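You operate a simulated robot arm through the tools that you are given. There is no shell and no other tool. Be economical: measure what you need, move in short steps, check, and stop when the job is done.

You are at the controls of a simulated robot arm. One attempt, no reset.

JOB
Take the measuring cylinder on the bench top above the lids drawer and put it away on the bench top above the pads drawer. Put one of the dropper bottles from the bench top above the lids drawer on the steel shield there. Take the sample bottle marked "RN-7" from the bench top above the lids drawer and leave it on the right plate tray. Take the yellow chock from the bench top beside the beige pump and put it in the tray on the tall analyser. Take the big beaker from the bench top with the keyboard and leave it on top of the brown box. Take the medium red vial on the bench top with the keyboard and put it away on the bench top beside the near oven. Take the steel cone on the bench top beside the near oven and put it away on the black mat. Any order will do. Set down upright: measuring cylinder, dropper bottle, sample bottle, big beaker, medium red vial, steel cone.

It is judged by the outcome, as a careful person would: the job done as asked, and still so three seconds after it is handed in. It fails if anything else is knocked over, pushed out of place, dropped, spilled or broken. Lids that push on must go on centred and level and be pressed home; caps that screw on are set level and turned clockwise until they are tight.

ROBOT AND FRAMES
A 6-joint arm with a two-finger gripper on a trunk, on a base that drives. Base frame: it is fixed to the floor where the robot stands at the start and does not move with it; the origin is under the middle of the robot, x ahead of it, y to its left, z up; the surface under the hand at the start is at about z = 755. Units: mm, rad, N and s.
With the tool pointing down near the work surface it reaches from about 400 to 840 mm from the robot's upright axis, wherever it stands. Its first joint turns from -2.897 to 2.897 rad. Places, roughly: bench top above the pads drawer [2800, 200, 800]; bench top beside the near oven [7900, 200, 800]; big beaker [7750, -4000, 750]; black mat (16x34 cm) [8060, -3640, 760]; brown box (26x18x5 cm) [8100, -4000, 800]; dropper bottle [750, 500, 750]; measuring cylinder [500, 0, 750]; medium red vial [7750, -3500, 750]; right plate tray (12x14 cm) [900, -120, 760]; sample bottle [750, 250, 750]; steel cone [8000, 0, 750]; steel shield [500, 500, 750]; tray on the tall analyser [8700, -4000, 1400]; yellow chock (15x11x7 cm) [10300, -4000, 800]. Payload 1.66 kg.
The tool frame sits at the grasp point between the pads (the TCP): z along the fingers, y along the line on which they close. The tips reach 16 mm beyond it. The gripper opens to 111 mm. The gripper's body begins 104 mm behind the TCP.
Orientation is told as [roll, pitch, yaw] about the base's x, y, z axes, in that order, counted from this pose: with the fingers straight down and closing along the base's y, the tool's x points along the base's -x, its y along +y and its z along -z.

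CONTROLS
- The arm moves only by the tool play_rows. Its argument "motion" is a list of rows, each a list of 3 entries, a list of its own where there are three numbers: the shift along the tool's x, y, z in units of 200 mm (1.0 is 200 mm), then the turn, a rotation vector about the tool's x, y, z in units of 45 degrees (1.0 is 45 degrees), then the finger opening in mm, from 0 to 111. In form: [[[dx, dy, dz], [wx, wy, wz], claw], ...]. A call has 1 to 20 rows; each row is the pose to reach, as a shift and turn from the pose commanded when the call began, along the tool's axes at that moment. A call with a number of a shift or a turn outside -1 to 1 is refused whole. Rows are played at 5 a second. More than 50 mm and 0.15 rad between two rows, or a gripper value outside its range, and nothing of the call is played. A pose out of reach is approached as far as the arm can. The call stops where the force on the tool passes 40 N (or 10 N more than at its start, if that is more) or the arm is blocked; 0.2 s more then pass. Each finger halts on what it meets, pressing with about 32 N; the grip force reading is that of the motor and also rises with nothing between the fingers. The clock runs only during rows and for 0.2 s after the last one: add rows that repeat a pose to give the fingers time. The reply holds the time, the measured pose of the TCP, the force on the tool along the base axes, the opening and the grip force, in the units named above and with some noise, with the torque about the TCP (base axes, N m) and any sound that the robot's microphone picked up, and new pictures: "pictures" is both (left out), scene, wrist or none.
- Cameras (640 x 400 px; columns grow to the right, rows downward): "scene" is now at [57, 193.2, 1477.7]; the picture's right is [0.03, -1.00, 0.00], its down [-0.75, -0.02, -0.66] and it looks along [0.66, 0.02, -0.75] (base axes); focal length 253 px, centre (320, 200). "wrist" rides on the gripper at [70, 14, -143] in the tool frame; the picture's right is [-0.19, 0.98, 0.00], its down [-0.87, -0.17, -0.47] and it looks along [-0.46, -0.09, 0.88] (tool axes); focal length 230 px, centre (320, 200). There is no depth. A picture from a camera that has moved, and an enlarged one, comes with that camera's place and axes in the base frame and with its lens.
- raise_lower(by): slides the trunk up (or, below 0, down) by that many mm; the arm and the scene camera ride with it, the base frame stays. It gives what a move gives, with no picture.
- roll_base(legs): drives the robot by 1 to 6 legs, each [ahead, left, turn to the left] in mm, mm and rad, along the robot's own axes; the way and the turn of a leg run together, so that a leg with both is an arc; at most 1500 mm and 3.142 rad a leg. The arm and the cameras ride along, it lands a little off, and it stops where it bumps. It gives what a move gives, and a new picture of the scene camera.
- aim_head(pan, tilt): turns the head with the scene camera to pan (to the left, within 2.094 rad either way) and tilt (down, from -0.506 to 1.204), counted from straight ahead of the robot. It gives what a move gives, and a new picture of the scene camera.
- enlarge(camera, box): a new picture of the part [left, top, right, bottom] of that camera's present view, enlarged. The clock stands still meanwhile.
- sign_off(): hands the job in; it is judged then, once.

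Go step by step. Nothing tells you exact positions but the pictures and the camera data: compare them with the known pose of the tool, close in by small moves and look again before you grip or let go. The budget is 207 turns and 260 pictures, counting those below and the enlarged ones. Unless the task says otherwise, let go and move clear before handing in, and close with one line.

The tools are called by a JSON object that holds its "op" and its "data". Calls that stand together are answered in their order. play_rows: Moves the arm, as the interface text tells. Its arguments: {"type":"object","properties":{"motion":{"type":"array","items":{"type":"array"}},"pictures":{"type":"string","enum":["both","scene","wrist","none"]}},"required":["motion"]} The other tools are called the same way: raise_lower (by) slides the trunk up or down; roll_base (legs) drives the base; aim_head (pan, tilt) turns the head that bears the scene camera; enlarge (camera, box) takes an enlarged picture of a part of a camera's view; sign_off () hands the job in.

At the start:

```text
time_s: 0.0
tool_pos: [509.9, 67.7, 1027.0]
tcp_rot: [0.002, -0.001, 0.0]
wrist_force: [-0.1, -0.4, -0.2]
ft_torque: [-0.03, 0.01, -0.01]
opening: 110.8
finger_force: 0.1
trunk travel left (down, up): [-75.0, 515.0]
robot x, y, heading: [0.7, -0.3, -0.002]
head pan, tilt: [0.031, 0.846]
```

scene: 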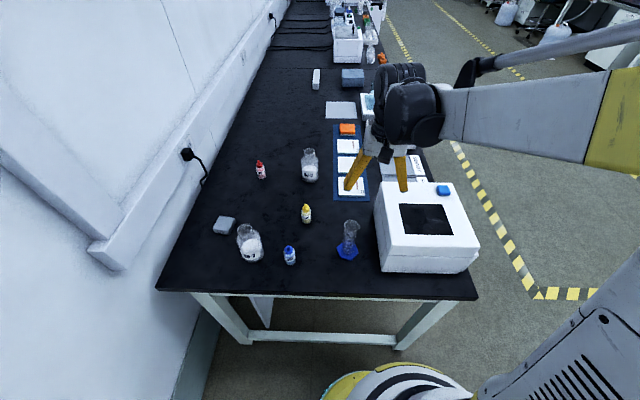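
wrist: 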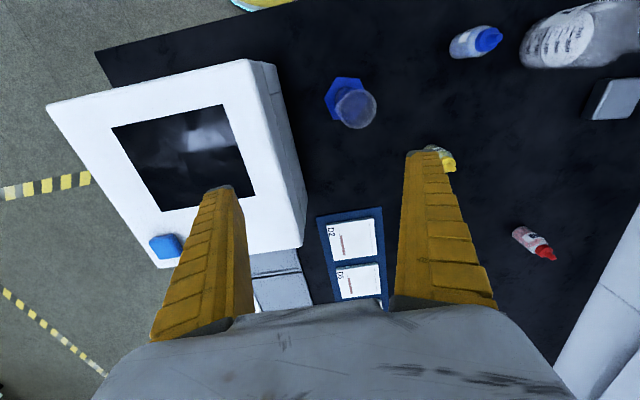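

I see the first bench with the cylinder, dropper bottles, sample bottles, and plate trays. I'll enlarge for detail before moving anything.

{"op": "enlarge", "data": {"camera": "scene", "box": [200, 130, 400, 280]}}

{"op": "enlarge", "data": {"camera": "scene", "box": [260, 0, 460, 130]}}

```text
2.67 times, centred on (300, 205) of scene
camera zoom: at [57.0, 193.2, 1477.7], right [0.03, -1.0, 0.0], down [-0.75, -0.02, -0.66], along [0.66, 0.02, -0.75], focal length 674 px, centre (373, 187)
```

zoom: 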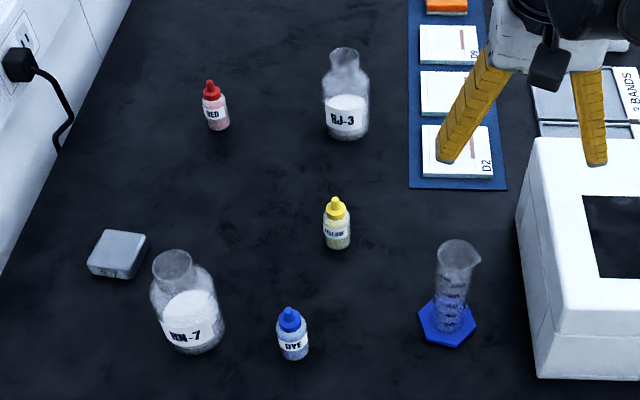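

```text
3.08 times, centred on (360, 65) of scene
camera zoom: at [57.0, 193.2, 1477.7], right [0.03, -1.0, 0.0], down [-0.75, -0.02, -0.66], along [0.66, 0.02, -0.75], focal length 777 px, centre (197, 615)
```

zoom: 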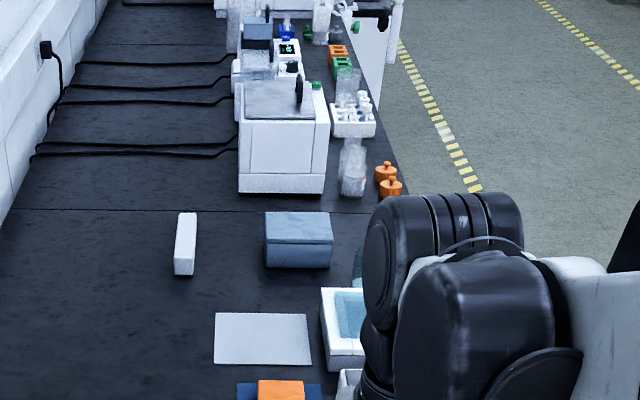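

The yellow dropper is near [586,257] and the shield near [561,538]. I'll move above the yellow dropper and check with the wrist camera.

{"op": "play_rows", "data": {"motion": [[[-0.076, 0.189, 0], [0, 0, 0], 111], [[-0.152, 0.378, 0], [0, 0, 0], 111], [[-0.228, 0.567, 0], [0, 0, 0], 111], [[-0.304, 0.756, 0], [0, 0, 0], 111], [[-0.38, 0.945, 0], [0, 0, 0], 111], [[-0.38, 0.945, 0.2], [0, 0, 0], 111], [[-0.38, 0.945, 0.4], [0, 0, 0], 111]]}}

```text
time_s: 1.6
tool_pos: [585.7, 257.4, 945.8]
tcp_rot: [-0.001, 0.0, 0.001]
wrist_force: [-0.5, 0.9, -0.2]
ft_torque: [0.02, -0.02, 0.03]
opening: 111.0
finger_force: 0.1
trunk travel left (down, up): [-75.0, 515.0]
robot x, y, heading: [0.6, 3.2, -0.004]
head pan, tilt: [0.031, 0.846]
camera scene: at [57.2, 193.1, 1477.7], right [0.03, -1.0, 0.0], down [-0.75, -0.02, -0.66], along [0.66, 0.02, -0.75], focal length 253 px, centre (320, 200)
camera wrist: at [515.6, 272.0, 1088.8], right [0.19, 0.98, 0.0], down [0.87, -0.17, 0.47], along [0.46, -0.09, -0.88], focal length 230 px, centre (320, 200)
```

scene: 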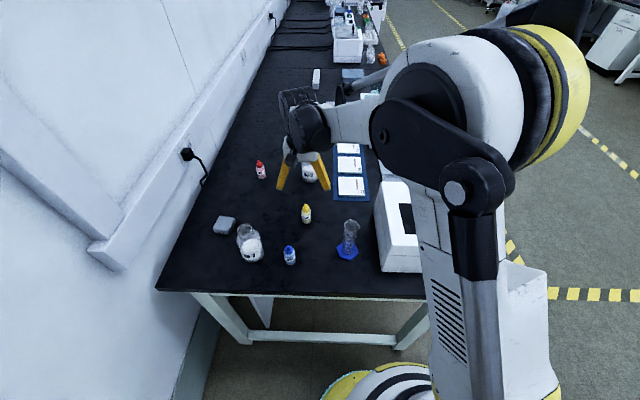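
wrist: 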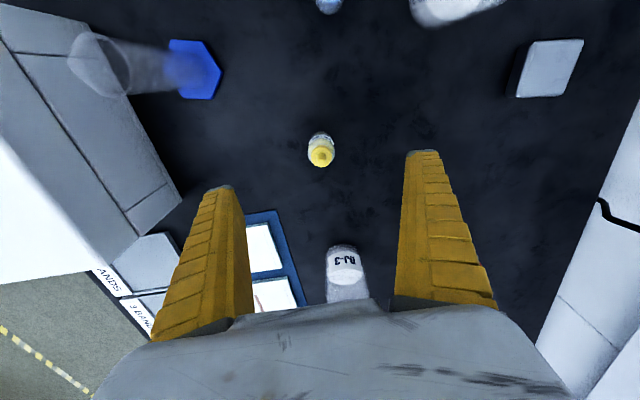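

The bottle sits centred under the hand near [589,259]. I'll descend to its body and grip.

{"op": "play_rows", "data": {"motion": [[[-0.015, 0.007, 0.2], [0, 0, 0], 80], [[-0.015, 0.007, 0.4], [0, 0, 0], 80], [[-0.015, 0.007, 0.6], [0, 0, 0], 80], [[-0.015, 0.007, 0.77], [0, 0, 0], 80], [[-0.015, 0.007, 0.77], [0, 0, 0], 80]]}}

```text
time_s: 2.8
tool_pos: [589.1, 258.6, 792.7]
tcp_rot: [0.0, -0.001, 0.0]
wrist_force: [0.4, -0.2, -1.0]
ft_torque: [0.01, -0.01, -0.01]
opening: 81.6
finger_force: 1.2
trunk travel left (down, up): [-75.0, 515.0]
robot x, y, heading: [4.3, -1.6, 0.007]
head pan, tilt: [0.031, 0.846]
camera scene: at [57.1, 193.2, 1477.7], right [0.03, -1.0, 0.0], down [-0.75, -0.02, -0.66], along [0.66, 0.02, -0.75], focal length 253 px, centre (320, 200)
camera wrist: at [518.2, 271.8, 935.1], right [0.19, 0.98, 0.0], down [0.87, -0.17, 0.47], along [0.46, -0.09, -0.88], focal length 230 px, centre (320, 200)
```

scene: 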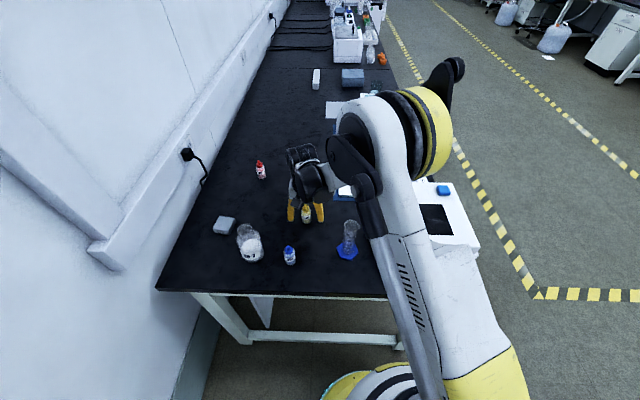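
wrist: 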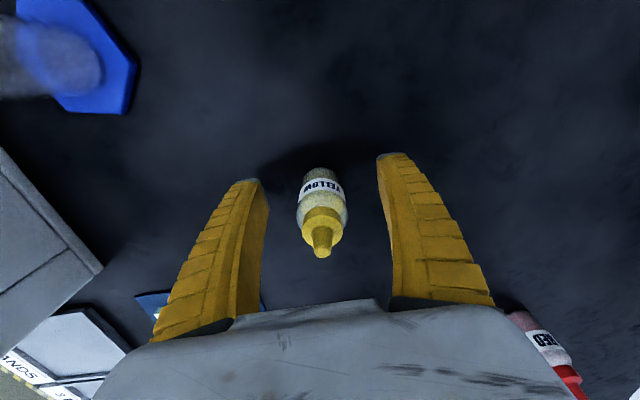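

Bottle is centred between the fingers. Grip, lift and carry toward the shield.

{"op": "play_rows", "data": {"motion": [[[0, 0, 0], [0, 0, 0], 30], [[0, 0, 0], [0, 0, 0], 30], [[0, 0, 0], [0, 0, 0], 30], [[0, 0, -0.2], [0, 0, 0], 30], [[0, 0, -0.4], [0, 0, 0], 30], [[0, 0, -0.6], [0, 0, 0], 30], [[0.03, 0.2, -0.6], [0, 0, 0], 30], [[0.06, 0.4, -0.6], [0, 0, 0], 30], [[0.08, 0.6, -0.6], [0, 0, 0], 30], [[0.11, 0.8, -0.6], [0, 0, 0], 30], [[0.14, 1.0, -0.6], [0, 0, 0], 30], [[0.14, 1.0, -0.6], [0, 0, 0], 30]]}}

```text
time_s: 5.4
tool_pos: [559.4, 460.1, 913.1]
tcp_rot: [0.001, -0.001, 0.0]
wrist_force: [-0.4, -0.9, 0.1]
ft_torque: [0.0, -0.04, 0.04]
opening: 32.8
finger_force: 1.8
trunk travel left (down, up): [-75.0, 515.0]
robot x, y, heading: [1.4, -1.1, 0.001]
head pan, tilt: [0.031, 0.846]
camera scene: at [56.9, 193.4, 1477.7], right [0.03, -1.0, 0.0], down [-0.75, -0.02, -0.66], along [0.66, 0.02, -0.75], focal length 253 px, centre (320, 200)
camera wrist: at [489.3, 473.5, 1055.3], right [0.19, 0.98, 0.0], down [0.87, -0.17, 0.47], along [0.46, -0.09, -0.88], focal length 230 px, centre (320, 200)
```

scene: 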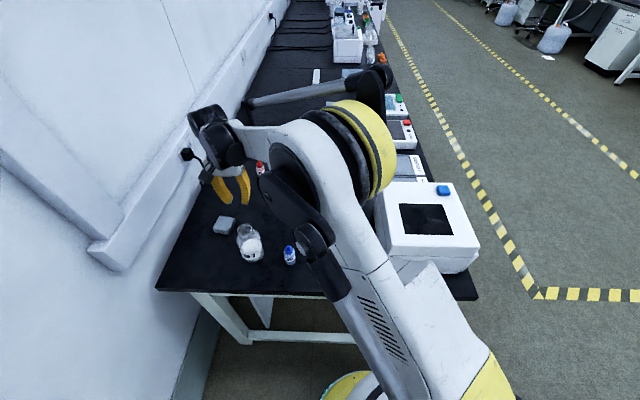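
wrist: 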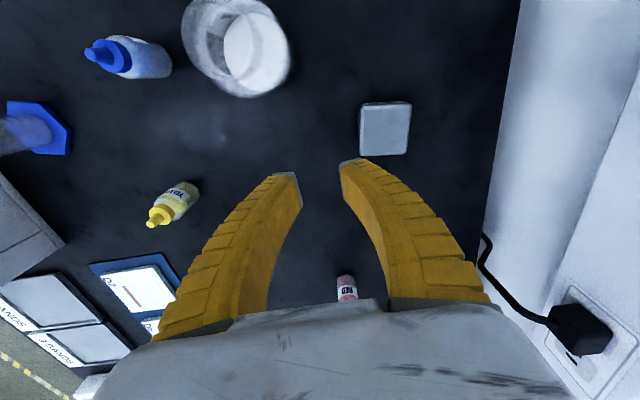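

The fingers missed because I hadn't commanded them tight enough; the bottle still stands in place. I'll return and close fully.

{"op": "play_rows", "data": {"motion": [[[-0.03, -0.2, 0], [0, 0, 0], 80], [[-0.06, -0.4, 0], [0, 0, 0], 80], [[-0.09, -0.6, 0], [0, 0, 0], 80], [[-0.12, -0.8, 0], [0, 0, 0], 80], [[-0.155, -1.0, 0], [0, 0, 0], 80], [[-0.155, -1.0, 0.2], [0, 0, 0], 80], [[-0.155, -1.0, 0.4], [0, 0, 0], 80], [[-0.155, -1.0, 0.6], [0, 0, 0], 80], [[-0.155, -1.0, 0.6], [0, 0, 0], 80], [[-0.155, -1.0, 0.6], [0, 0, 0], 0], [[-0.155, -1.0, 0.6], [0, 0, 0], 0], [[-0.155, -1.0, 0.6], [0, 0, 0], 0], [[-0.155, -1.0, 0.6], [0, 0, 0], 0]]}}

```text
time_s: 8.2
tool_pos: [591.8, 258.7, 793.1]
tcp_rot: [-0.002, 0.001, -0.001]
wrist_force: [1.2, 0.1, 8.2]
ft_torque: [-0.04, -0.11, -0.02]
opening: 28.0
finger_force: 32.1
trunk travel left (down, up): [-75.0, 515.0]
robot x, y, heading: [0.7, -0.2, -0.001]
head pan, tilt: [0.031, 0.846]
camera scene: at [56.5, 193.0, 1477.8], right [0.03, -1.0, 0.0], down [-0.75, -0.02, -0.66], along [0.66, 0.02, -0.75], focal length 253 px, centre (320, 200)
camera wrist: at [521.0, 271.8, 935.8], right [0.19, 0.98, 0.0], down [0.87, -0.17, 0.47], along [0.46, -0.09, -0.88], focal length 230 px, centre (320, 200)
```

scene: 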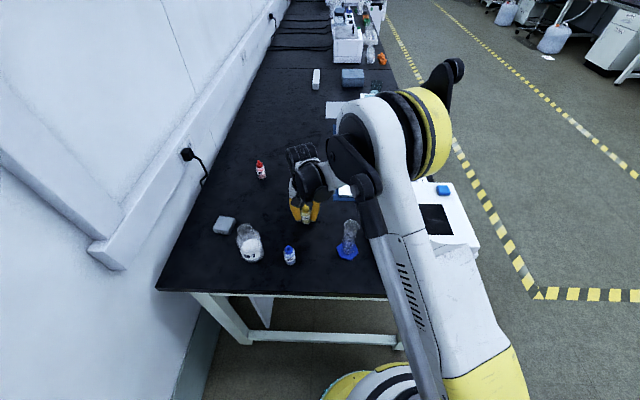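
wrist: 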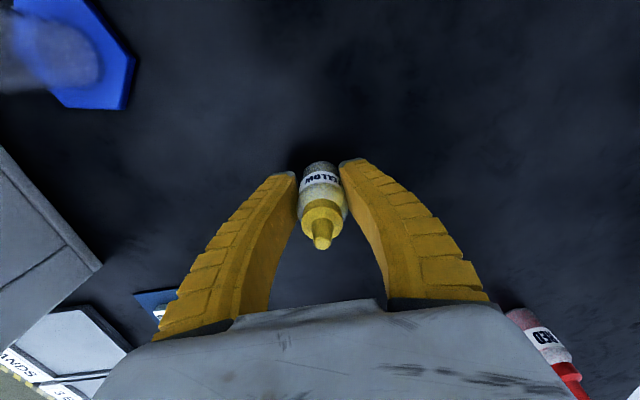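

Gripped at 28 mm. Lift and carry toward the shield.

{"op": "play_rows", "data": {"motion": [[[0, 0, -0.1], [0, 0, 0], 0], [[0, 0, -0.3], [0, 0, 0], 0], [[0, 0, -0.5], [0, 0, 0], 0], [[0, 0, -0.6], [0, 0, 0], 0], [[0.03, 0.2, -0.6], [0, 0, 0], 0], [[0.07, 0.4, -0.6], [0, 0, 0], 0], [[0.1, 0.6, -0.6], [0, 0, 0], 0], [[0.14, 0.8, -0.6], [0, 0, 0], 0], [[0.18, 1.0, -0.6], [0, 0, 0], 0], [[0.18, 1.0, -0.6], [0, 0, 0], 0]]}}

{"op": "play_rows", "data": {"motion": [[[0, 0.2, 0], [0, 0, 0], 0], [[0, 0.395, 0], [0, 0, 0], 0], [[0, 0.395, 0.1], [0, 0, 0], 0], [[0, 0.395, 0.2], [0, 0, 0], 0], [[0, 0.395, 0.2], [0, 0, 0], 0]]}}

```text
time_s: 10.4
tool_pos: [555.1, 457.6, 912.8]
tcp_rot: [-0.001, 0.001, 0.0]
wrist_force: [-0.1, -0.7, -0.5]
ft_torque: [-0.04, 0.01, -0.02]
opening: 27.4
finger_force: 32.3
trunk travel left (down, up): [-75.0, 515.0]
robot x, y, heading: [-0.1, 1.6, 0.002]
head pan, tilt: [0.031, 0.846]
camera scene: at [56.9, 193.4, 1477.7], right [0.03, -1.0, 0.0], down [-0.75, -0.02, -0.66], along [0.66, 0.02, -0.75], focal length 253 px, centre (320, 200)
camera wrist: at [484.8, 472.1, 1055.3], right [0.19, 0.98, 0.0], down [0.87, -0.17, 0.47], along [0.46, -0.09, -0.88], focal length 230 px, centre (320, 200)
```

scene: 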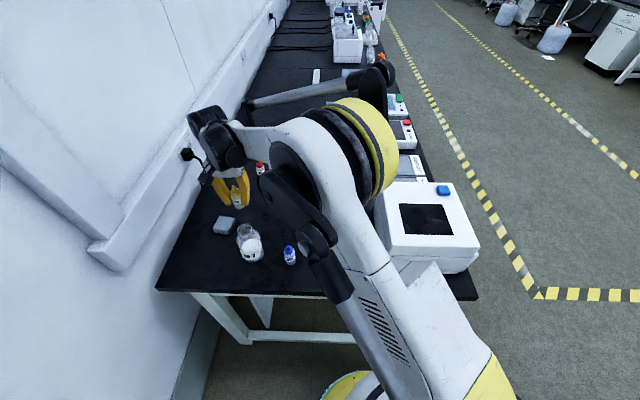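
wrist: 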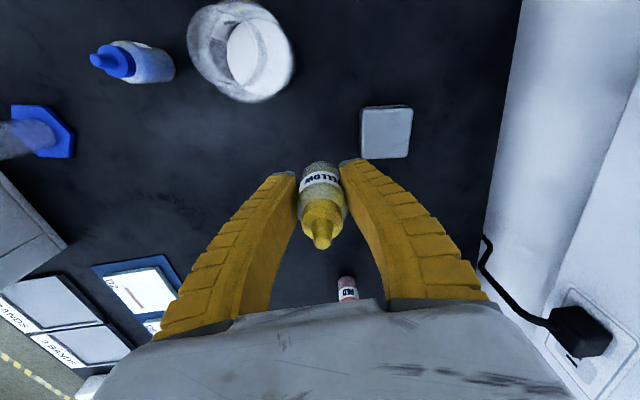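

```text
time_s: 11.6
tool_pos: [555.7, 537.3, 872.5]
tcp_rot: [0.0, 0.001, 0.0]
wrist_force: [-0.8, 0.4, -0.1]
ft_torque: [-0.01, 0.02, -0.01]
opening: 27.4
finger_force: 32.3
trunk travel left (down, up): [-75.0, 515.0]
robot x, y, heading: [1.4, -2.5, -0.003]
head pan, tilt: [0.031, 0.846]
camera scene: at [57.1, 193.3, 1477.7], right [0.03, -1.0, 0.0], down [-0.75, -0.02, -0.66], along [0.66, 0.02, -0.75], focal length 253 px, centre (320, 200)
camera wrist: at [485.9, 551.8, 1015.1], right [0.19, 0.98, 0.0], down [0.87, -0.17, 0.47], along [0.46, -0.09, -0.88], focal length 230 px, centre (320, 200)
```

scene: 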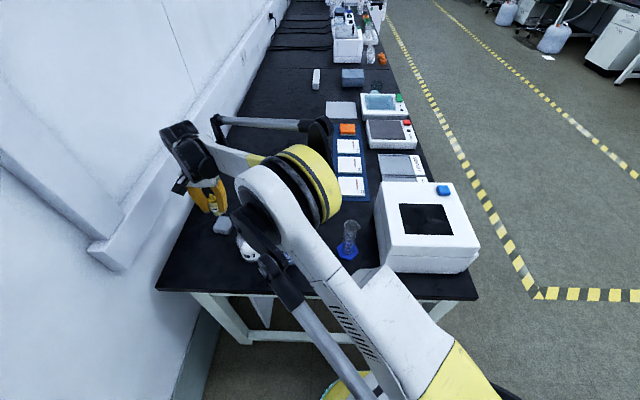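
wrist: 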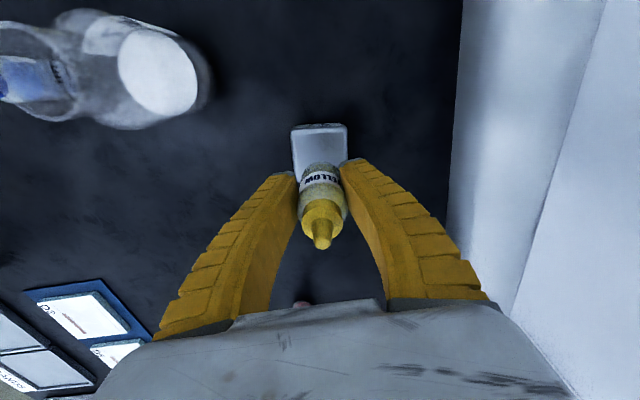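

Bottle is over the shield; shield centre approx [555,542]. I'll nudge and lower in small steps.

{"op": "play_rows", "data": {"motion": [[[0, 0.02, 0.1], [0, 0, 0], 0], [[0, 0.02, 0.2], [0, 0, 0], 0], [[0, 0.02, 0.24], [0, 0, 0], 0], [[0, 0.02, 0.24], [0, 0, 0], 0]], "pictures": "wrist"}}

{"op": "enlarge", "data": {"camera": "scene", "box": [160, 160, 280, 260]}}

```text
time_s: 12.6
tool_pos: [555.6, 542.6, 824.6]
tcp_rot: [-0.001, 0.002, 0.001]
wrist_force: [-0.9, -0.6, -0.6]
ft_torque: [0.01, 0.04, 0.01]
opening: 27.3
finger_force: 32.4
trunk travel left (down, up): [-75.0, 515.0]
robot x, y, heading: [0.1, 3.8, -0.001]
head pan, tilt: [0.031, 0.846]
camera wrist: at [485.3, 555.5, 967.4], right [0.19, 0.98, 0.0], down [0.87, -0.17, 0.47], along [0.46, -0.09, -0.88], focal length 230 px, centre (320, 200)
```

wrist: 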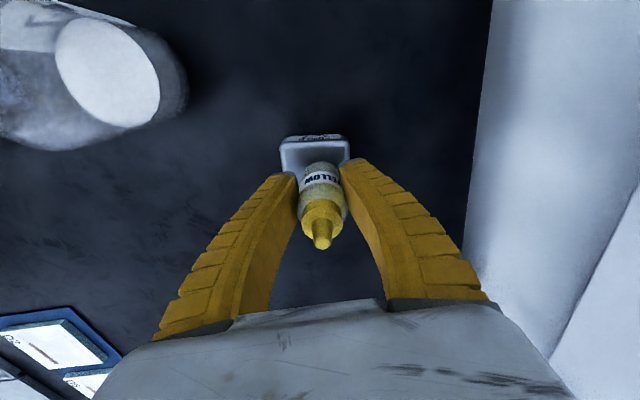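

```text
4.00 times, centred on (220, 210) of scene
camera zoom: at [57.0, 193.2, 1477.7], right [0.03, -1.0, 0.0], down [-0.75, -0.02, -0.66], along [0.66, 0.02, -0.75], focal length 1011 px, centre (720, 160)
```

zoom: 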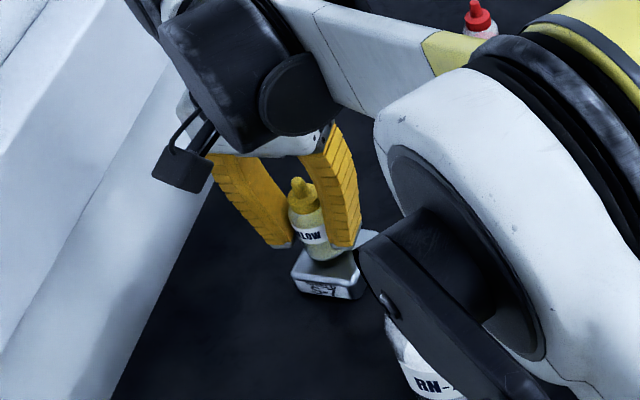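

Nearly at the surface. Lower a few millimetres and watch the force.

{"op": "play_rows", "data": {"motion": [[[0, 0, 0.01], [0, 0, 0], 0], [[0, 0, 0.02], [0, 0, 0], 0], [[0, 0, 0.03], [0, 0, 0], 0], [[0, 0, 0.03], [0, 0, 0], 0]], "pictures": "none"}}

{"op": "enlarge", "data": {"camera": "scene", "box": [210, 205, 260, 240]}}

```text
time_s: 13.6
tool_pos: [555.6, 541.4, 819.3]
tcp_rot: [0.002, -0.001, 0.001]
wrist_force: [2.6, 0.6, 7.1]
ft_torque: [0.05, -0.08, -0.03]
opening: 27.6
finger_force: 31.5
trunk travel left (down, up): [-75.0, 515.0]
robot x, y, heading: [-4.8, 0.5, -0.003]
head pan, tilt: [0.031, 0.846]
```

```text
11.43 times, centred on (235, 222) of scene
camera zoom: at [56.6, 192.7, 1477.9], right [0.03, -1.0, 0.0], down [-0.75, -0.02, -0.66], along [0.66, 0.02, -0.75], focal length 2888 px, centre (1291, -57)
```

zoom: 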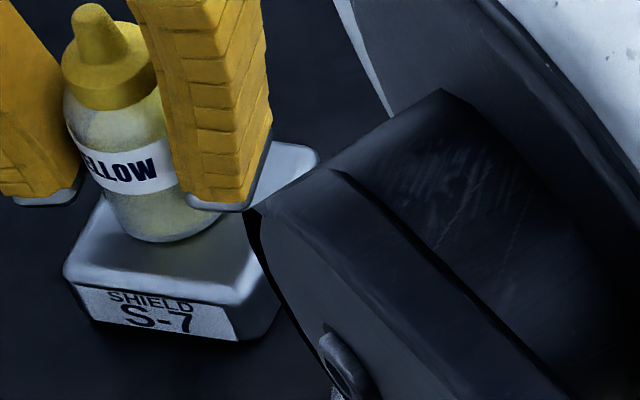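

Contact at 7 N. Release and lift clear, then look.

{"op": "play_rows", "data": {"motion": [[[0, 0, 0], [0, 0, 0], 70], [[0, 0, 0], [0, 0, 0], 70], [[0, 0, -0.2], [0, 0, 0], 70], [[0, 0, -0.4], [0, 0, 0], 70], [[0, 0, -0.6], [0, 0, 0], 90], [[0, 0, -0.7], [0, 0, 0], 90]]}}

```text
time_s: 15.0
tool_pos: [555.8, 542.0, 959.4]
tcp_rot: [-0.001, 0.0, 0.0]
wrist_force: [-0.3, -0.1, 1.0]
ft_torque: [0.02, 0.01, 0.0]
opening: 90.7
finger_force: 0.6
trunk travel left (down, up): [-75.0, 515.0]
robot x, y, heading: [-2.7, 0.7, -0.001]
head pan, tilt: [0.031, 0.846]
camera scene: at [56.9, 193.1, 1477.7], right [0.03, -1.0, 0.0], down [-0.75, -0.02, -0.66], along [0.66, 0.02, -0.75], focal length 253 px, centre (320, 200)
camera wrist: at [485.3, 556.1, 1101.9], right [0.19, 0.98, 0.0], down [0.87, -0.17, 0.47], along [0.46, -0.09, -0.88], focal length 230 px, centre (320, 200)
```

scene: 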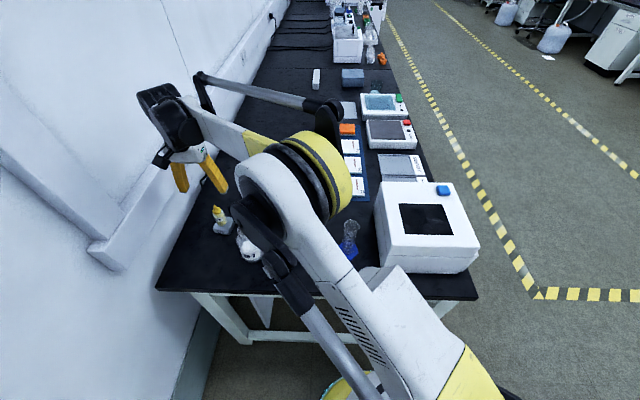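
wrist: 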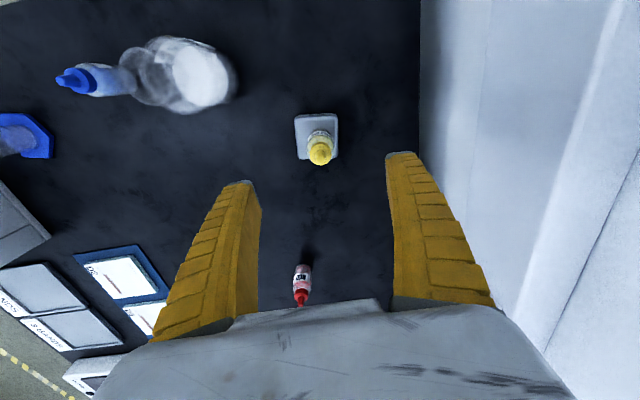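

The yellow dropper stands on the shield. Next, RN-7: moving above it at about [448,422].

{"op": "play_rows", "data": {"motion": [[[0, 0, -0.15], [0, 0, 0], 111], [[0.13, -0.15, -0.15], [0, 0, 0], 111], [[0.27, -0.3, -0.15], [0, 0, 0], 111], [[0.4, -0.45, -0.15], [0, 0, 0], 111], [[0.54, -0.6, -0.15], [0, 0, 0], 111], [[0.54, -0.6, -0.15], [0, 0, 0], 111]]}}

```text
time_s: 16.4
tool_pos: [446.8, 420.8, 989.0]
tcp_rot: [0.001, -0.001, -0.001]
wrist_force: [-0.5, -0.6, 0.7]
ft_torque: [0.02, 0.01, -0.04]
opening: 110.8
finger_force: 0.1
trunk travel left (down, up): [-75.0, 515.0]
robot x, y, heading: [5.5, 2.4, 0.001]
head pan, tilt: [0.031, 0.846]
camera scene: at [56.8, 193.0, 1477.7], right [0.03, -1.0, 0.0], down [-0.75, -0.02, -0.66], along [0.66, 0.02, -0.75], focal length 253 px, centre (320, 200)
camera wrist: at [376.4, 435.5, 1131.3], right [0.19, 0.98, 0.0], down [0.87, -0.17, 0.47], along [0.46, -0.09, -0.88], focal length 230 px, centre (320, 200)
```

scene: 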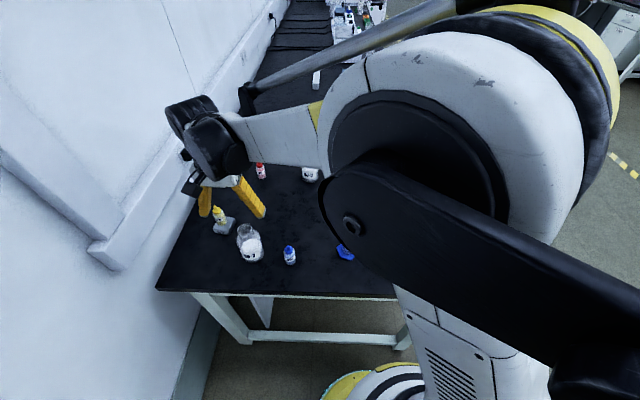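
wrist: 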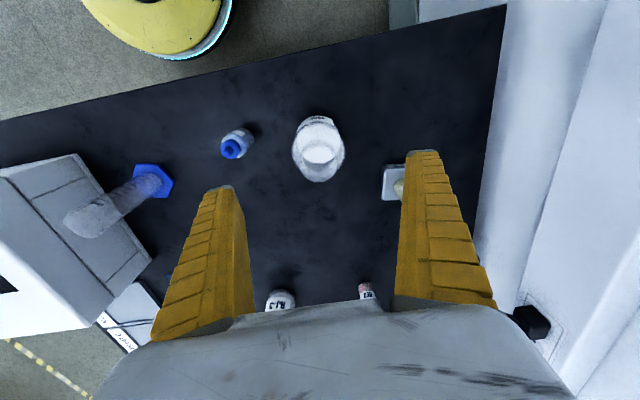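

RN-7 is at about [447,418], 77 mm wide. Descend around the body.

{"op": "play_rows", "data": {"motion": [[[0, -0.015, 0.2], [0, 0, 0], 111], [[0, -0.015, 0.4], [0, 0, 0], 111], [[0, -0.015, 0.6], [0, 0, 0], 111], [[0, -0.015, 0.7], [0, 0, 0], 111], [[0, -0.015, 0.7], [0, 0, 0], 111]]}}

```text
time_s: 17.6
tool_pos: [447.1, 418.9, 848.4]
tcp_rot: [0.002, -0.002, 0.0]
wrist_force: [0.5, -0.9, -0.5]
ft_torque: [-0.03, -0.01, 0.01]
opening: 110.9
finger_force: 0.0
trunk travel left (down, up): [-75.0, 515.0]
robot x, y, heading: [0.7, -0.8, 0.003]
head pan, tilt: [0.031, 0.846]
camera scene: at [57.0, 193.2, 1477.7], right [0.03, -1.0, 0.0], down [-0.75, -0.02, -0.66], along [0.66, 0.02, -0.75], focal length 253 px, centre (320, 200)
camera wrist: at [376.5, 432.8, 991.0], right [0.19, 0.98, 0.0], down [0.87, -0.17, 0.47], along [0.46, -0.09, -0.88], focal length 230 px, centre (320, 200)
```

scene: 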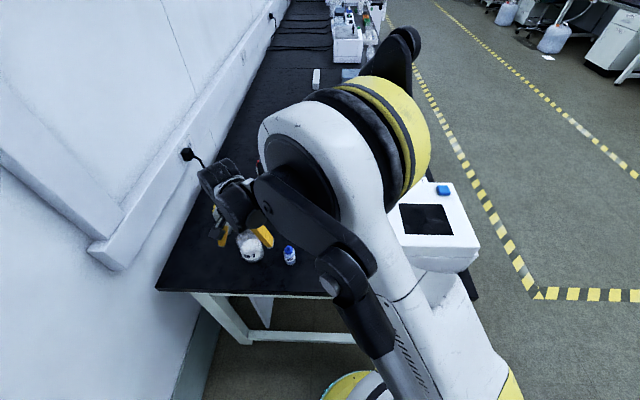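
wrist: 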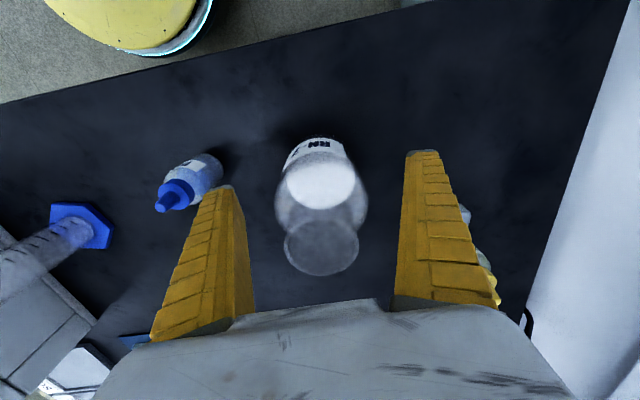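

Bottle top is near z=905; I'll grip at TCP z≈815.

{"op": "play_rows", "data": {"motion": [[[0, 0, 0.085], [0, 0, 0], 111], [[0, 0, 0.165], [0, 0, 0], 111], [[0, 0, 0.165], [0, 0, 0], 111], [[0, 0, 0.165], [0, 0, 0], 40], [[0, 0, 0.165], [0, 0, 0], 40], [[0, 0, 0.165], [0, 0, 0], 40], [[0, 0, 0.165], [0, 0, 0], 40]]}}

```text
time_s: 19.2
tool_pos: [447.2, 418.8, 815.9]
tcp_rot: [0.0, 0.001, -0.001]
wrist_force: [0.3, -0.4, -0.5]
ft_torque: [0.01, 0.05, 0.0]
opening: 67.2
finger_force: 31.9
trunk travel left (down, up): [-75.0, 515.0]
robot x, y, heading: [-5.1, 1.2, 0.002]
head pan, tilt: [0.031, 0.846]
camera scene: at [57.1, 193.3, 1477.7], right [0.03, -1.0, 0.0], down [-0.75, -0.02, -0.66], along [0.66, 0.02, -0.75], focal length 253 px, centre (320, 200)
camera wrist: at [377.4, 432.8, 957.7], right [0.19, 0.98, 0.0], down [0.87, -0.17, 0.47], along [0.46, -0.09, -0.88], focal length 230 px, centre (320, 200)
```

scene: 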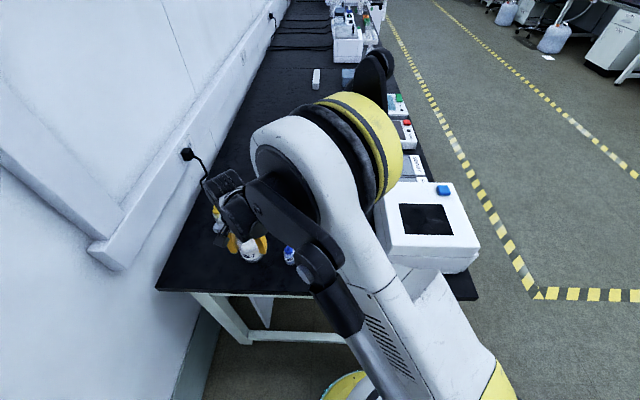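
wrist: 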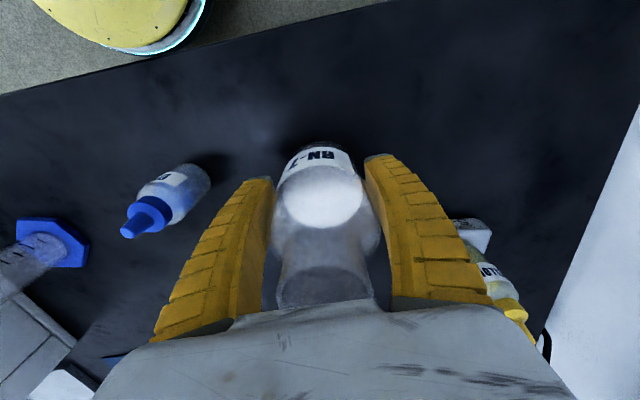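

Gripped at 67 mm. Lift it clear, then raise the trunk for driving.

{"op": "play_rows", "data": {"motion": [[[0, 0, -0.1], [0, 0, 0], 40], [[0, 0, -0.3], [0, 0, 0], 40], [[0, 0, -0.5], [0, 0, 0], 40], [[0, 0, -0.7], [0, 0, 0], 40], [[0, 0, -0.7], [0, 0, 0], 40]]}}

{"op": "raise_lower", "data": {"by": 200}}

{"op": "roll_base", "data": {"legs": [[0, -800, 0]]}}

```text
time_s: 20.4
tool_pos: [447.7, 418.4, 956.6]
tcp_rot: [-0.001, 0.001, 0.0]
wrist_force: [0.5, 0.2, -3.6]
ft_torque: [0.01, 0.03, 0.02]
opening: 67.1
finger_force: 32.0
trunk travel left (down, up): [-75.0, 515.0]
robot x, y, heading: [3.1, 0.3, 0.002]
head pan, tilt: [0.031, 0.846]
camera scene: at [57.0, 193.2, 1477.7], right [0.03, -1.0, 0.0], down [-0.75, -0.02, -0.66], along [0.66, 0.02, -0.75], focal length 253 px, centre (320, 200)
camera wrist: at [378.1, 432.4, 1098.3], right [0.19, 0.98, 0.0], down [0.87, -0.17, 0.47], along [0.46, -0.09, -0.88], focal length 230 px, centre (320, 200)
```

scene: 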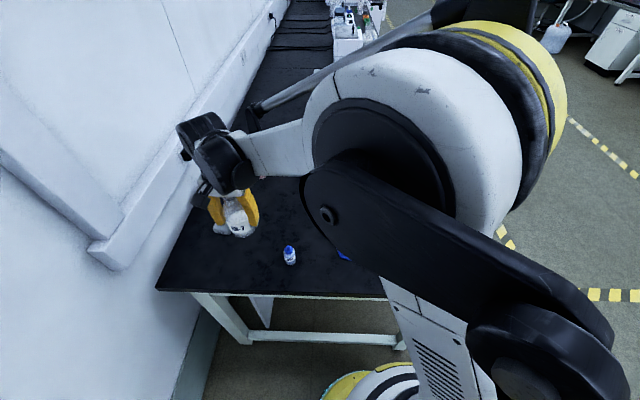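
wrist: 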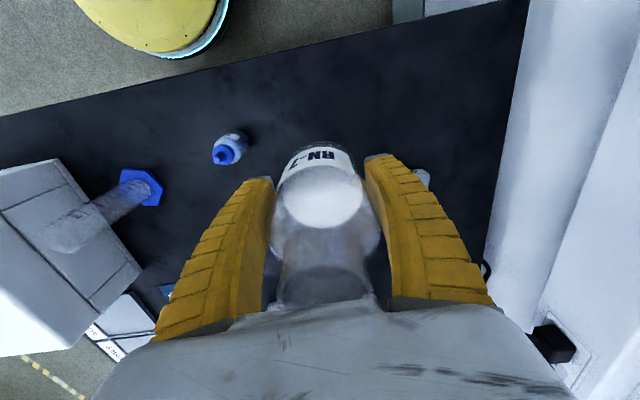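

```text
time_s: 22.6
tool_pos: [447.7, 418.7, 1154.8]
tcp_rot: [0.0, 0.0, 0.0]
wrist_force: [-0.3, -1.1, -3.1]
ft_torque: [0.0, 0.05, -0.04]
opening: 67.0
finger_force: 32.2
trunk travel left (down, up): [-275.0, 315.0]
robot x, y, heading: [2.1, 0.3, -0.001]
head pan, tilt: [0.031, 0.846]
```

```text
time_s: 26.9
tool_pos: [449.1, -387.8, 1155.7]
tcp_rot: [0.0, 0.001, -0.005]
wrist_force: [0.8, 0.2, -2.1]
ft_torque: [0.01, 0.02, 0.02]
opening: 67.2
finger_force: 32.3
trunk travel left (down, up): [-275.0, 315.0]
robot x, y, heading: [-6.1, -803.1, -0.006]
head pan, tilt: [0.031, 0.846]
camera scene: at [56.1, -611.2, 1677.7], right [0.03, -1.0, 0.0], down [-0.75, -0.02, -0.66], along [0.66, 0.02, -0.75], focal length 253 px, centre (320, 200)
```

scene: 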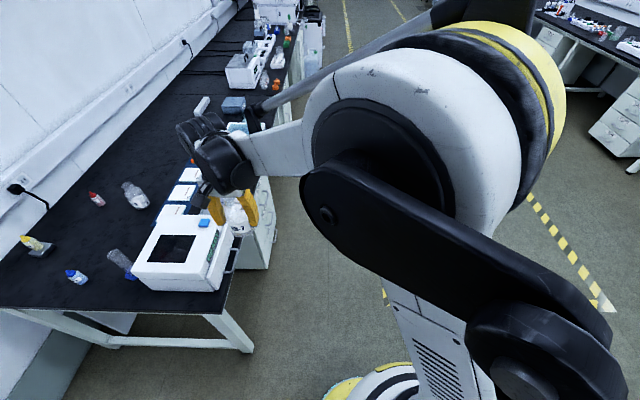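

Clear of the bench. Drive ahead down the aisle and turn to face the trays.

{"op": "roll_base", "data": {"legs": [[900, 0, 0], [0, 0, 1.571]]}}

```text
time_s: 35.4
tool_pos: [495.9, -351.6, 1155.7]
tcp_rot: [0.0, 0.001, 1.552]
wrist_force: [0.1, 0.2, -3.3]
ft_torque: [-0.02, 0.0, 0.0]
opening: 66.3
finger_force: 32.4
trunk travel left (down, up): [-275.0, 315.0]
robot x, y, heading: [904.1, -808.5, 1.552]
head pan, tilt: [0.031, 0.846]
camera scene: at [711.6, -745.0, 1677.7], right [1.0, 0.01, 0.0], down [0.01, -0.75, -0.66], along [-0.01, 0.66, -0.75], focal length 253 px, centre (320, 200)
```

scene: 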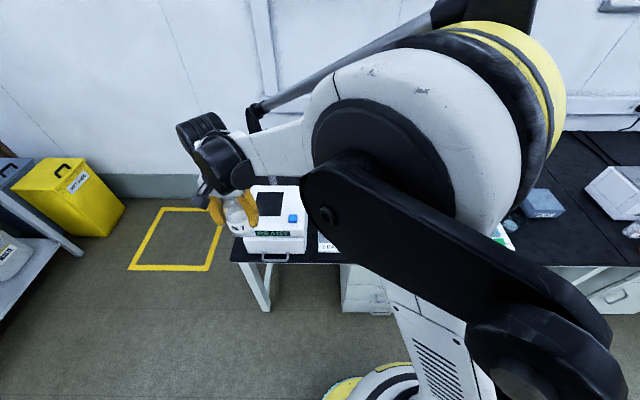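

The arm hides the tray. Drive closer and swing the arm toward the middle, then look from the wrist camera.

{"op": "roll_base", "data": {"legs": [[100, 0, 0.02]]}}

{"op": "play_rows", "data": {"motion": [[[-0.03, -0.2, 0], [0, 0, 0], 40], [[-0.06, -0.4, 0], [0, 0, 0], 40], [[-0.09, -0.6, 0], [0, 0, 0], 40], [[-0.12, -0.8, 0], [0, 0, 0], 40], [[-0.15, -1.0, 0], [0, 0, 0], 40], [[-0.15, -1.0, 0], [0, 0, 0], 40]]}}

```text
time_s: 36.6
tool_pos: [487.6, -257.9, 1155.1]
tcp_rot: [0.001, 0.002, 1.571]
wrist_force: [-0.7, 0.9, -3.1]
ft_torque: [-0.09, 0.03, -0.01]
opening: 66.5
finger_force: 32.2
trunk travel left (down, up): [-275.0, 315.0]
robot x, y, heading: [905.6, -704.9, 1.565]
head pan, tilt: [0.031, 0.846]
camera scene: at [711.4, -646.9, 1677.6], right [1.0, 0.03, 0.0], down [0.02, -0.75, -0.66], along [-0.02, 0.66, -0.75], focal length 253 px, centre (320, 200)
```

scene: 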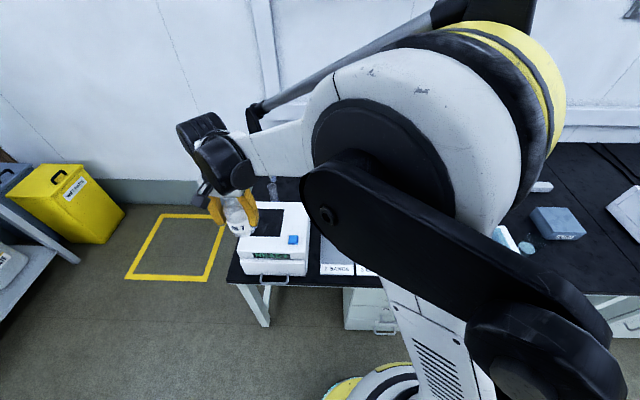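

```text
time_s: 38.0
tool_pos: [687.0, -228.5, 1154.4]
tcp_rot: [0.001, 0.0, 1.571]
wrist_force: [0.0, -1.1, -3.0]
ft_torque: [-0.02, -0.05, -0.01]
opening: 66.0
finger_force: 31.8
trunk travel left (down, up): [-275.0, 315.0]
robot x, y, heading: [908.9, -708.2, 1.572]
head pan, tilt: [0.031, 0.846]
camera scene: at [711.0, -648.8, 1677.6], right [1.0, 0.03, 0.0], down [0.02, -0.75, -0.66], along [-0.02, 0.66, -0.75], focal length 253 px, centre (320, 200)
camera wrist: at [672.9, -298.4, 1297.3], right [-0.98, 0.19, 0.0], down [0.17, 0.87, 0.47], along [0.09, 0.46, -0.88], focal length 230 px, centre (320, 200)
```

scene: 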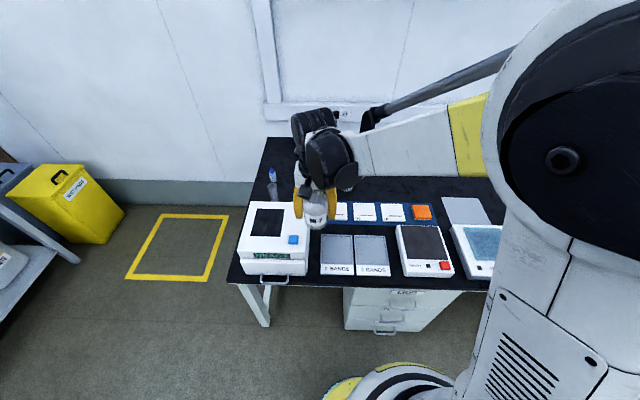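
wrist: 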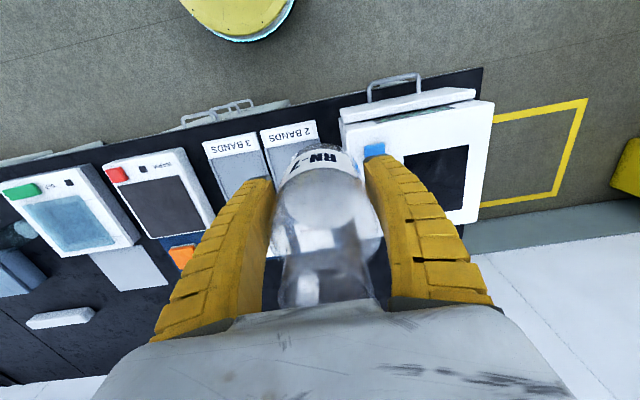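

The two trays are "2 BANDS" at x≈768 and "3 BANDS" (right) at x≈909, matching the given place. Enlarge to pin the right tray down.

{"op": "enlarge", "data": {"camera": "scene", "box": [310, 220, 410, 290]}}

```text
5.71 times, centred on (360, 255) of scene
camera zoom: at [711.0, -648.8, 1677.6], right [1.0, 0.03, 0.0], down [0.02, -0.75, -0.66], along [-0.02, 0.66, -0.75], focal length 1444 px, centre (91, -114)
```

zoom: 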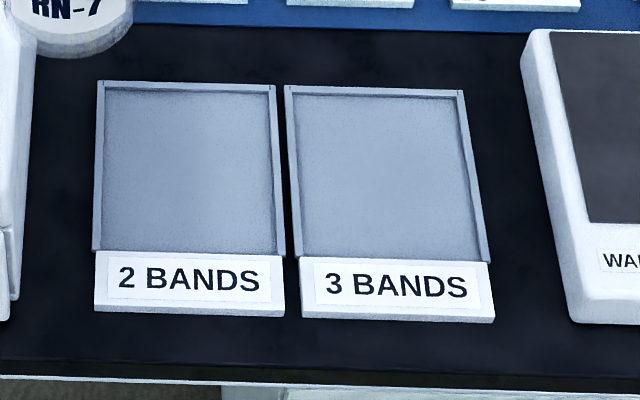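

Target is about [905,-111]. Move over it.

{"op": "play_rows", "data": {"motion": [[[-0.1, -0.2, 0], [0, 0, 0], 40], [[-0.2, -0.4, 0], [0, 0, 0], 40], [[-0.3, -0.6, 0], [0, 0, 0], 40], [[-0.4, -0.8, 0], [0, 0, 0], 40], [[-0.5, -1.0, 0], [0, 0, 0], 40], [[-0.585, -1.0, 0.15], [0, 0, 0], 40], [[-0.585, -1.0, 0.35], [0, 0, 0], 40], [[-0.585, -1.0, 0.55], [0, 0, 0], 40], [[-0.585, -1.0, 0.75], [0, 0, 0], 40], [[-0.585, -1.0, 0.95], [0, 0, 0], 40], [[-0.585, -1.0, 0.95], [0, 0, 0], 40]]}}

```text
time_s: 40.4
tool_pos: [887.8, -112.1, 964.6]
tcp_rot: [-0.001, -0.002, 1.569]
wrist_force: [-0.3, -0.6, -3.4]
ft_torque: [-0.03, -0.03, 0.03]
opening: 66.0
finger_force: 32.2
trunk travel left (down, up): [-275.0, 315.0]
robot x, y, heading: [902.7, -710.6, 1.573]
head pan, tilt: [0.031, 0.846]
camera scene: at [711.7, -649.1, 1677.8], right [1.0, 0.03, 0.0], down [0.02, -0.75, -0.66], along [-0.02, 0.66, -0.75], focal length 253 px, centre (320, 200)
camera wrist: at [874.0, -181.2, 1107.2], right [-0.98, 0.19, 0.0], down [0.17, 0.87, 0.47], along [0.09, 0.46, -0.88], focal length 230 px, centre (320, 200)
```

scene: 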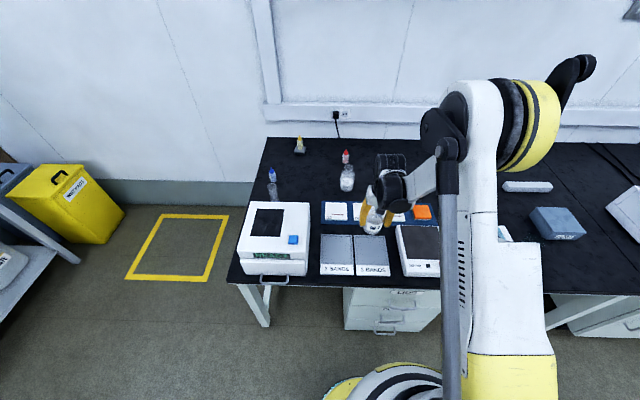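
wrist: 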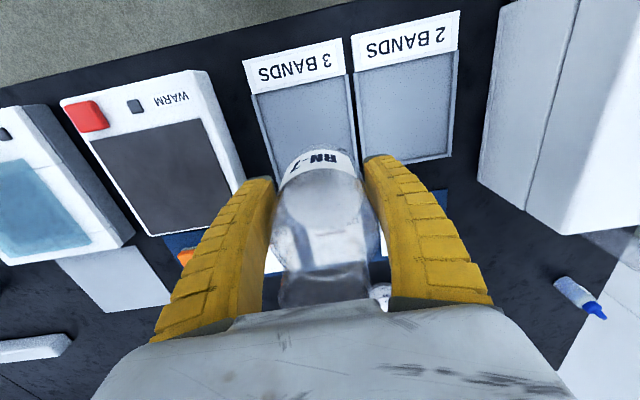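

Nearly aligned. Shift 17 mm and lower to just above the tray.

{"op": "play_rows", "data": {"motion": [[[0, -0.085, 0.15], [0, 0, 0], 40], [[0, -0.085, 0.35], [0, 0, 0], 40], [[0, -0.085, 0.55], [0, 0, 0], 40], [[0, -0.085, 0.66], [0, 0, 0], 40], [[0, -0.085, 0.66], [0, 0, 0], 40]], "pictures": "wrist"}}

{"op": "enlarge", "data": {"camera": "scene", "box": [310, 180, 430, 290]}}

```text
time_s: 41.6
tool_pos: [903.6, -111.3, 832.9]
tcp_rot: [0.0, 0.001, 1.571]
wrist_force: [0.6, 0.5, -3.5]
ft_torque: [-0.05, 0.01, -0.01]
opening: 66.1
finger_force: 31.9
trunk travel left (down, up): [-275.0, 315.0]
robot x, y, heading: [908.3, -706.0, 1.574]
head pan, tilt: [0.031, 0.846]
camera wrist: at [889.7, -181.6, 974.7], right [-0.98, 0.19, 0.0], down [0.17, 0.87, 0.47], along [0.09, 0.46, -0.88], focal length 230 px, centre (320, 200)
```

wrist: 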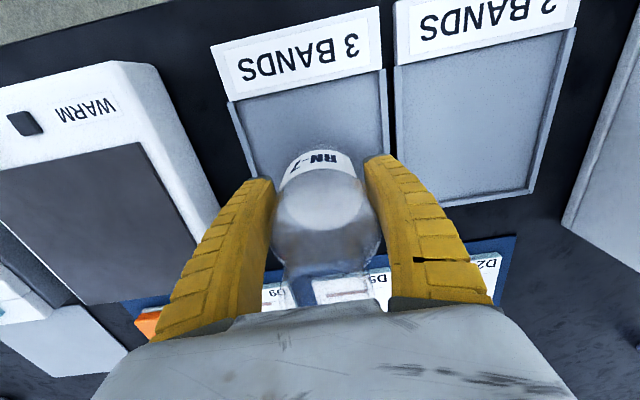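

```text
3.64 times, centred on (370, 235) of scene
camera zoom: at [711.7, -648.8, 1677.7], right [1.0, 0.03, 0.0], down [0.02, -0.75, -0.66], along [-0.02, 0.66, -0.75], focal length 919 px, centre (138, 73)
```

zoom: 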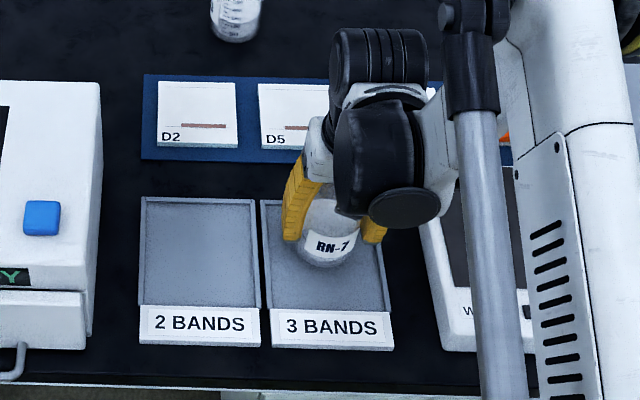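

Aligned over the right tray. Lower in small steps to contact.

{"op": "play_rows", "data": {"motion": [[[0, 0, 0.02], [0, 0, 0], 40], [[0, 0, 0.04], [0, 0, 0], 40], [[0, 0, 0.05], [0, 0, 0], 40], [[0, 0, 0.05], [0, 0, 0], 40]], "pictures": "none"}}

```text
time_s: 42.6
tool_pos: [904.3, -112.0, 822.7]
tcp_rot: [0.0, 0.001, 1.57]
wrist_force: [0.0, 0.5, -2.3]
ft_torque: [-0.08, 0.03, 0.02]
opening: 65.8
finger_force: 31.8
trunk travel left (down, up): [-275.0, 315.0]
robot x, y, heading: [906.5, -705.8, 1.57]
head pan, tilt: [0.031, 0.846]
```

{"op": "play_rows", "data": {"motion": [[[0, 0, 0.01], [0, 0, 0], 40], [[0, 0, 0.02], [0, 0, 0], 40], [[0, 0, 0.02], [0, 0, 0], 40]], "pictures": "none"}}

```text
time_s: 43.4
tool_pos: [904.7, -113.7, 820.7]
tcp_rot: [-0.001, -0.003, 1.57]
wrist_force: [0.0, 0.2, 17.4]
ft_torque: [0.16, -0.05, 0.09]
opening: 65.9
finger_force: 31.8
trunk travel left (down, up): [-275.0, 315.0]
robot x, y, heading: [905.1, -707.6, 1.575]
head pan, tilt: [0.031, 0.846]
```

The bottle rests on the tray (17 N). Release and lift.

{"op": "play_rows", "data": {"motion": [[[0, 0, -0.005], [0, 0, 0], 90], [[0, 0, -0.005], [0, 0, 0], 100], [[0, 0, -0.005], [0, 0, 0], 100], [[0, 0, -0.2], [0, 0, 0], 100], [[0, 0, -0.4], [0, 0, 0], 100], [[0, 0, -0.6], [0, 0, 0], 100], [[0, 0, -0.8], [0, 0, 0], 100], [[0, 0, -1.0], [0, 0, 0], 100]]}}

```text
time_s: 45.2
tool_pos: [903.7, -114.5, 1019.5]
tcp_rot: [0.0, 0.0, 1.57]
wrist_force: [-1.4, 0.2, -0.3]
ft_torque: [0.02, 0.0, -0.03]
opening: 100.4
finger_force: 0.5
trunk travel left (down, up): [-275.0, 315.0]
robot x, y, heading: [906.1, -707.8, 1.576]
head pan, tilt: [0.031, 0.846]
camera scene: at [711.7, -649.9, 1677.8], right [1.0, 0.03, 0.0], down [0.02, -0.75, -0.66], along [-0.02, 0.66, -0.75], focal length 253 px, centre (320, 200)
camera wrist: at [890.1, -182.9, 1162.3], right [-0.98, 0.19, 0.0], down [0.17, 0.87, 0.47], along [0.09, 0.46, -0.88], focal length 230 px, centre (320, 200)
```

scene: 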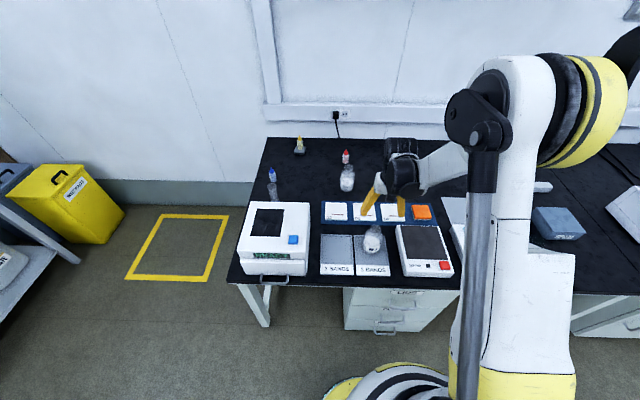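
wrist: 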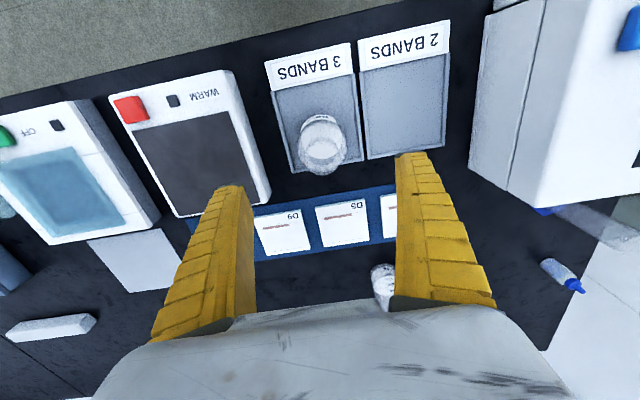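

RN-7 stands in the right tray. Next is the measuring cylinder: drive back round to the bench's near end.

{"op": "roll_base", "data": {"legs": [[-100, 0, 0], [0, 0, -1.571], [-906, 0, 0], [0, 800, 0]]}}

```text
time_s: 58.3
tool_pos: [577.5, -10.3, 1018.9]
tcp_rot: [-0.001, -0.001, 0.03]
wrist_force: [0.3, -0.5, -0.3]
ft_torque: [0.01, -0.02, 0.02]
opening: 100.6
finger_force: 0.3
trunk travel left (down, up): [-275.0, 315.0]
robot x, y, heading: [-21.6, -30.7, 0.037]
head pan, tilt: [0.031, 0.846]
camera scene: at [33.1, 163.7, 1677.7], right [0.06, -1.0, 0.0], down [-0.75, -0.05, -0.66], along [0.66, 0.04, -0.75], focal length 253 px, centre (320, 200)
```

scene: 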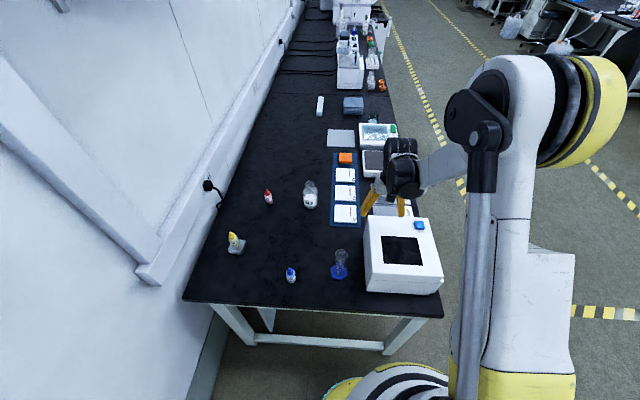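

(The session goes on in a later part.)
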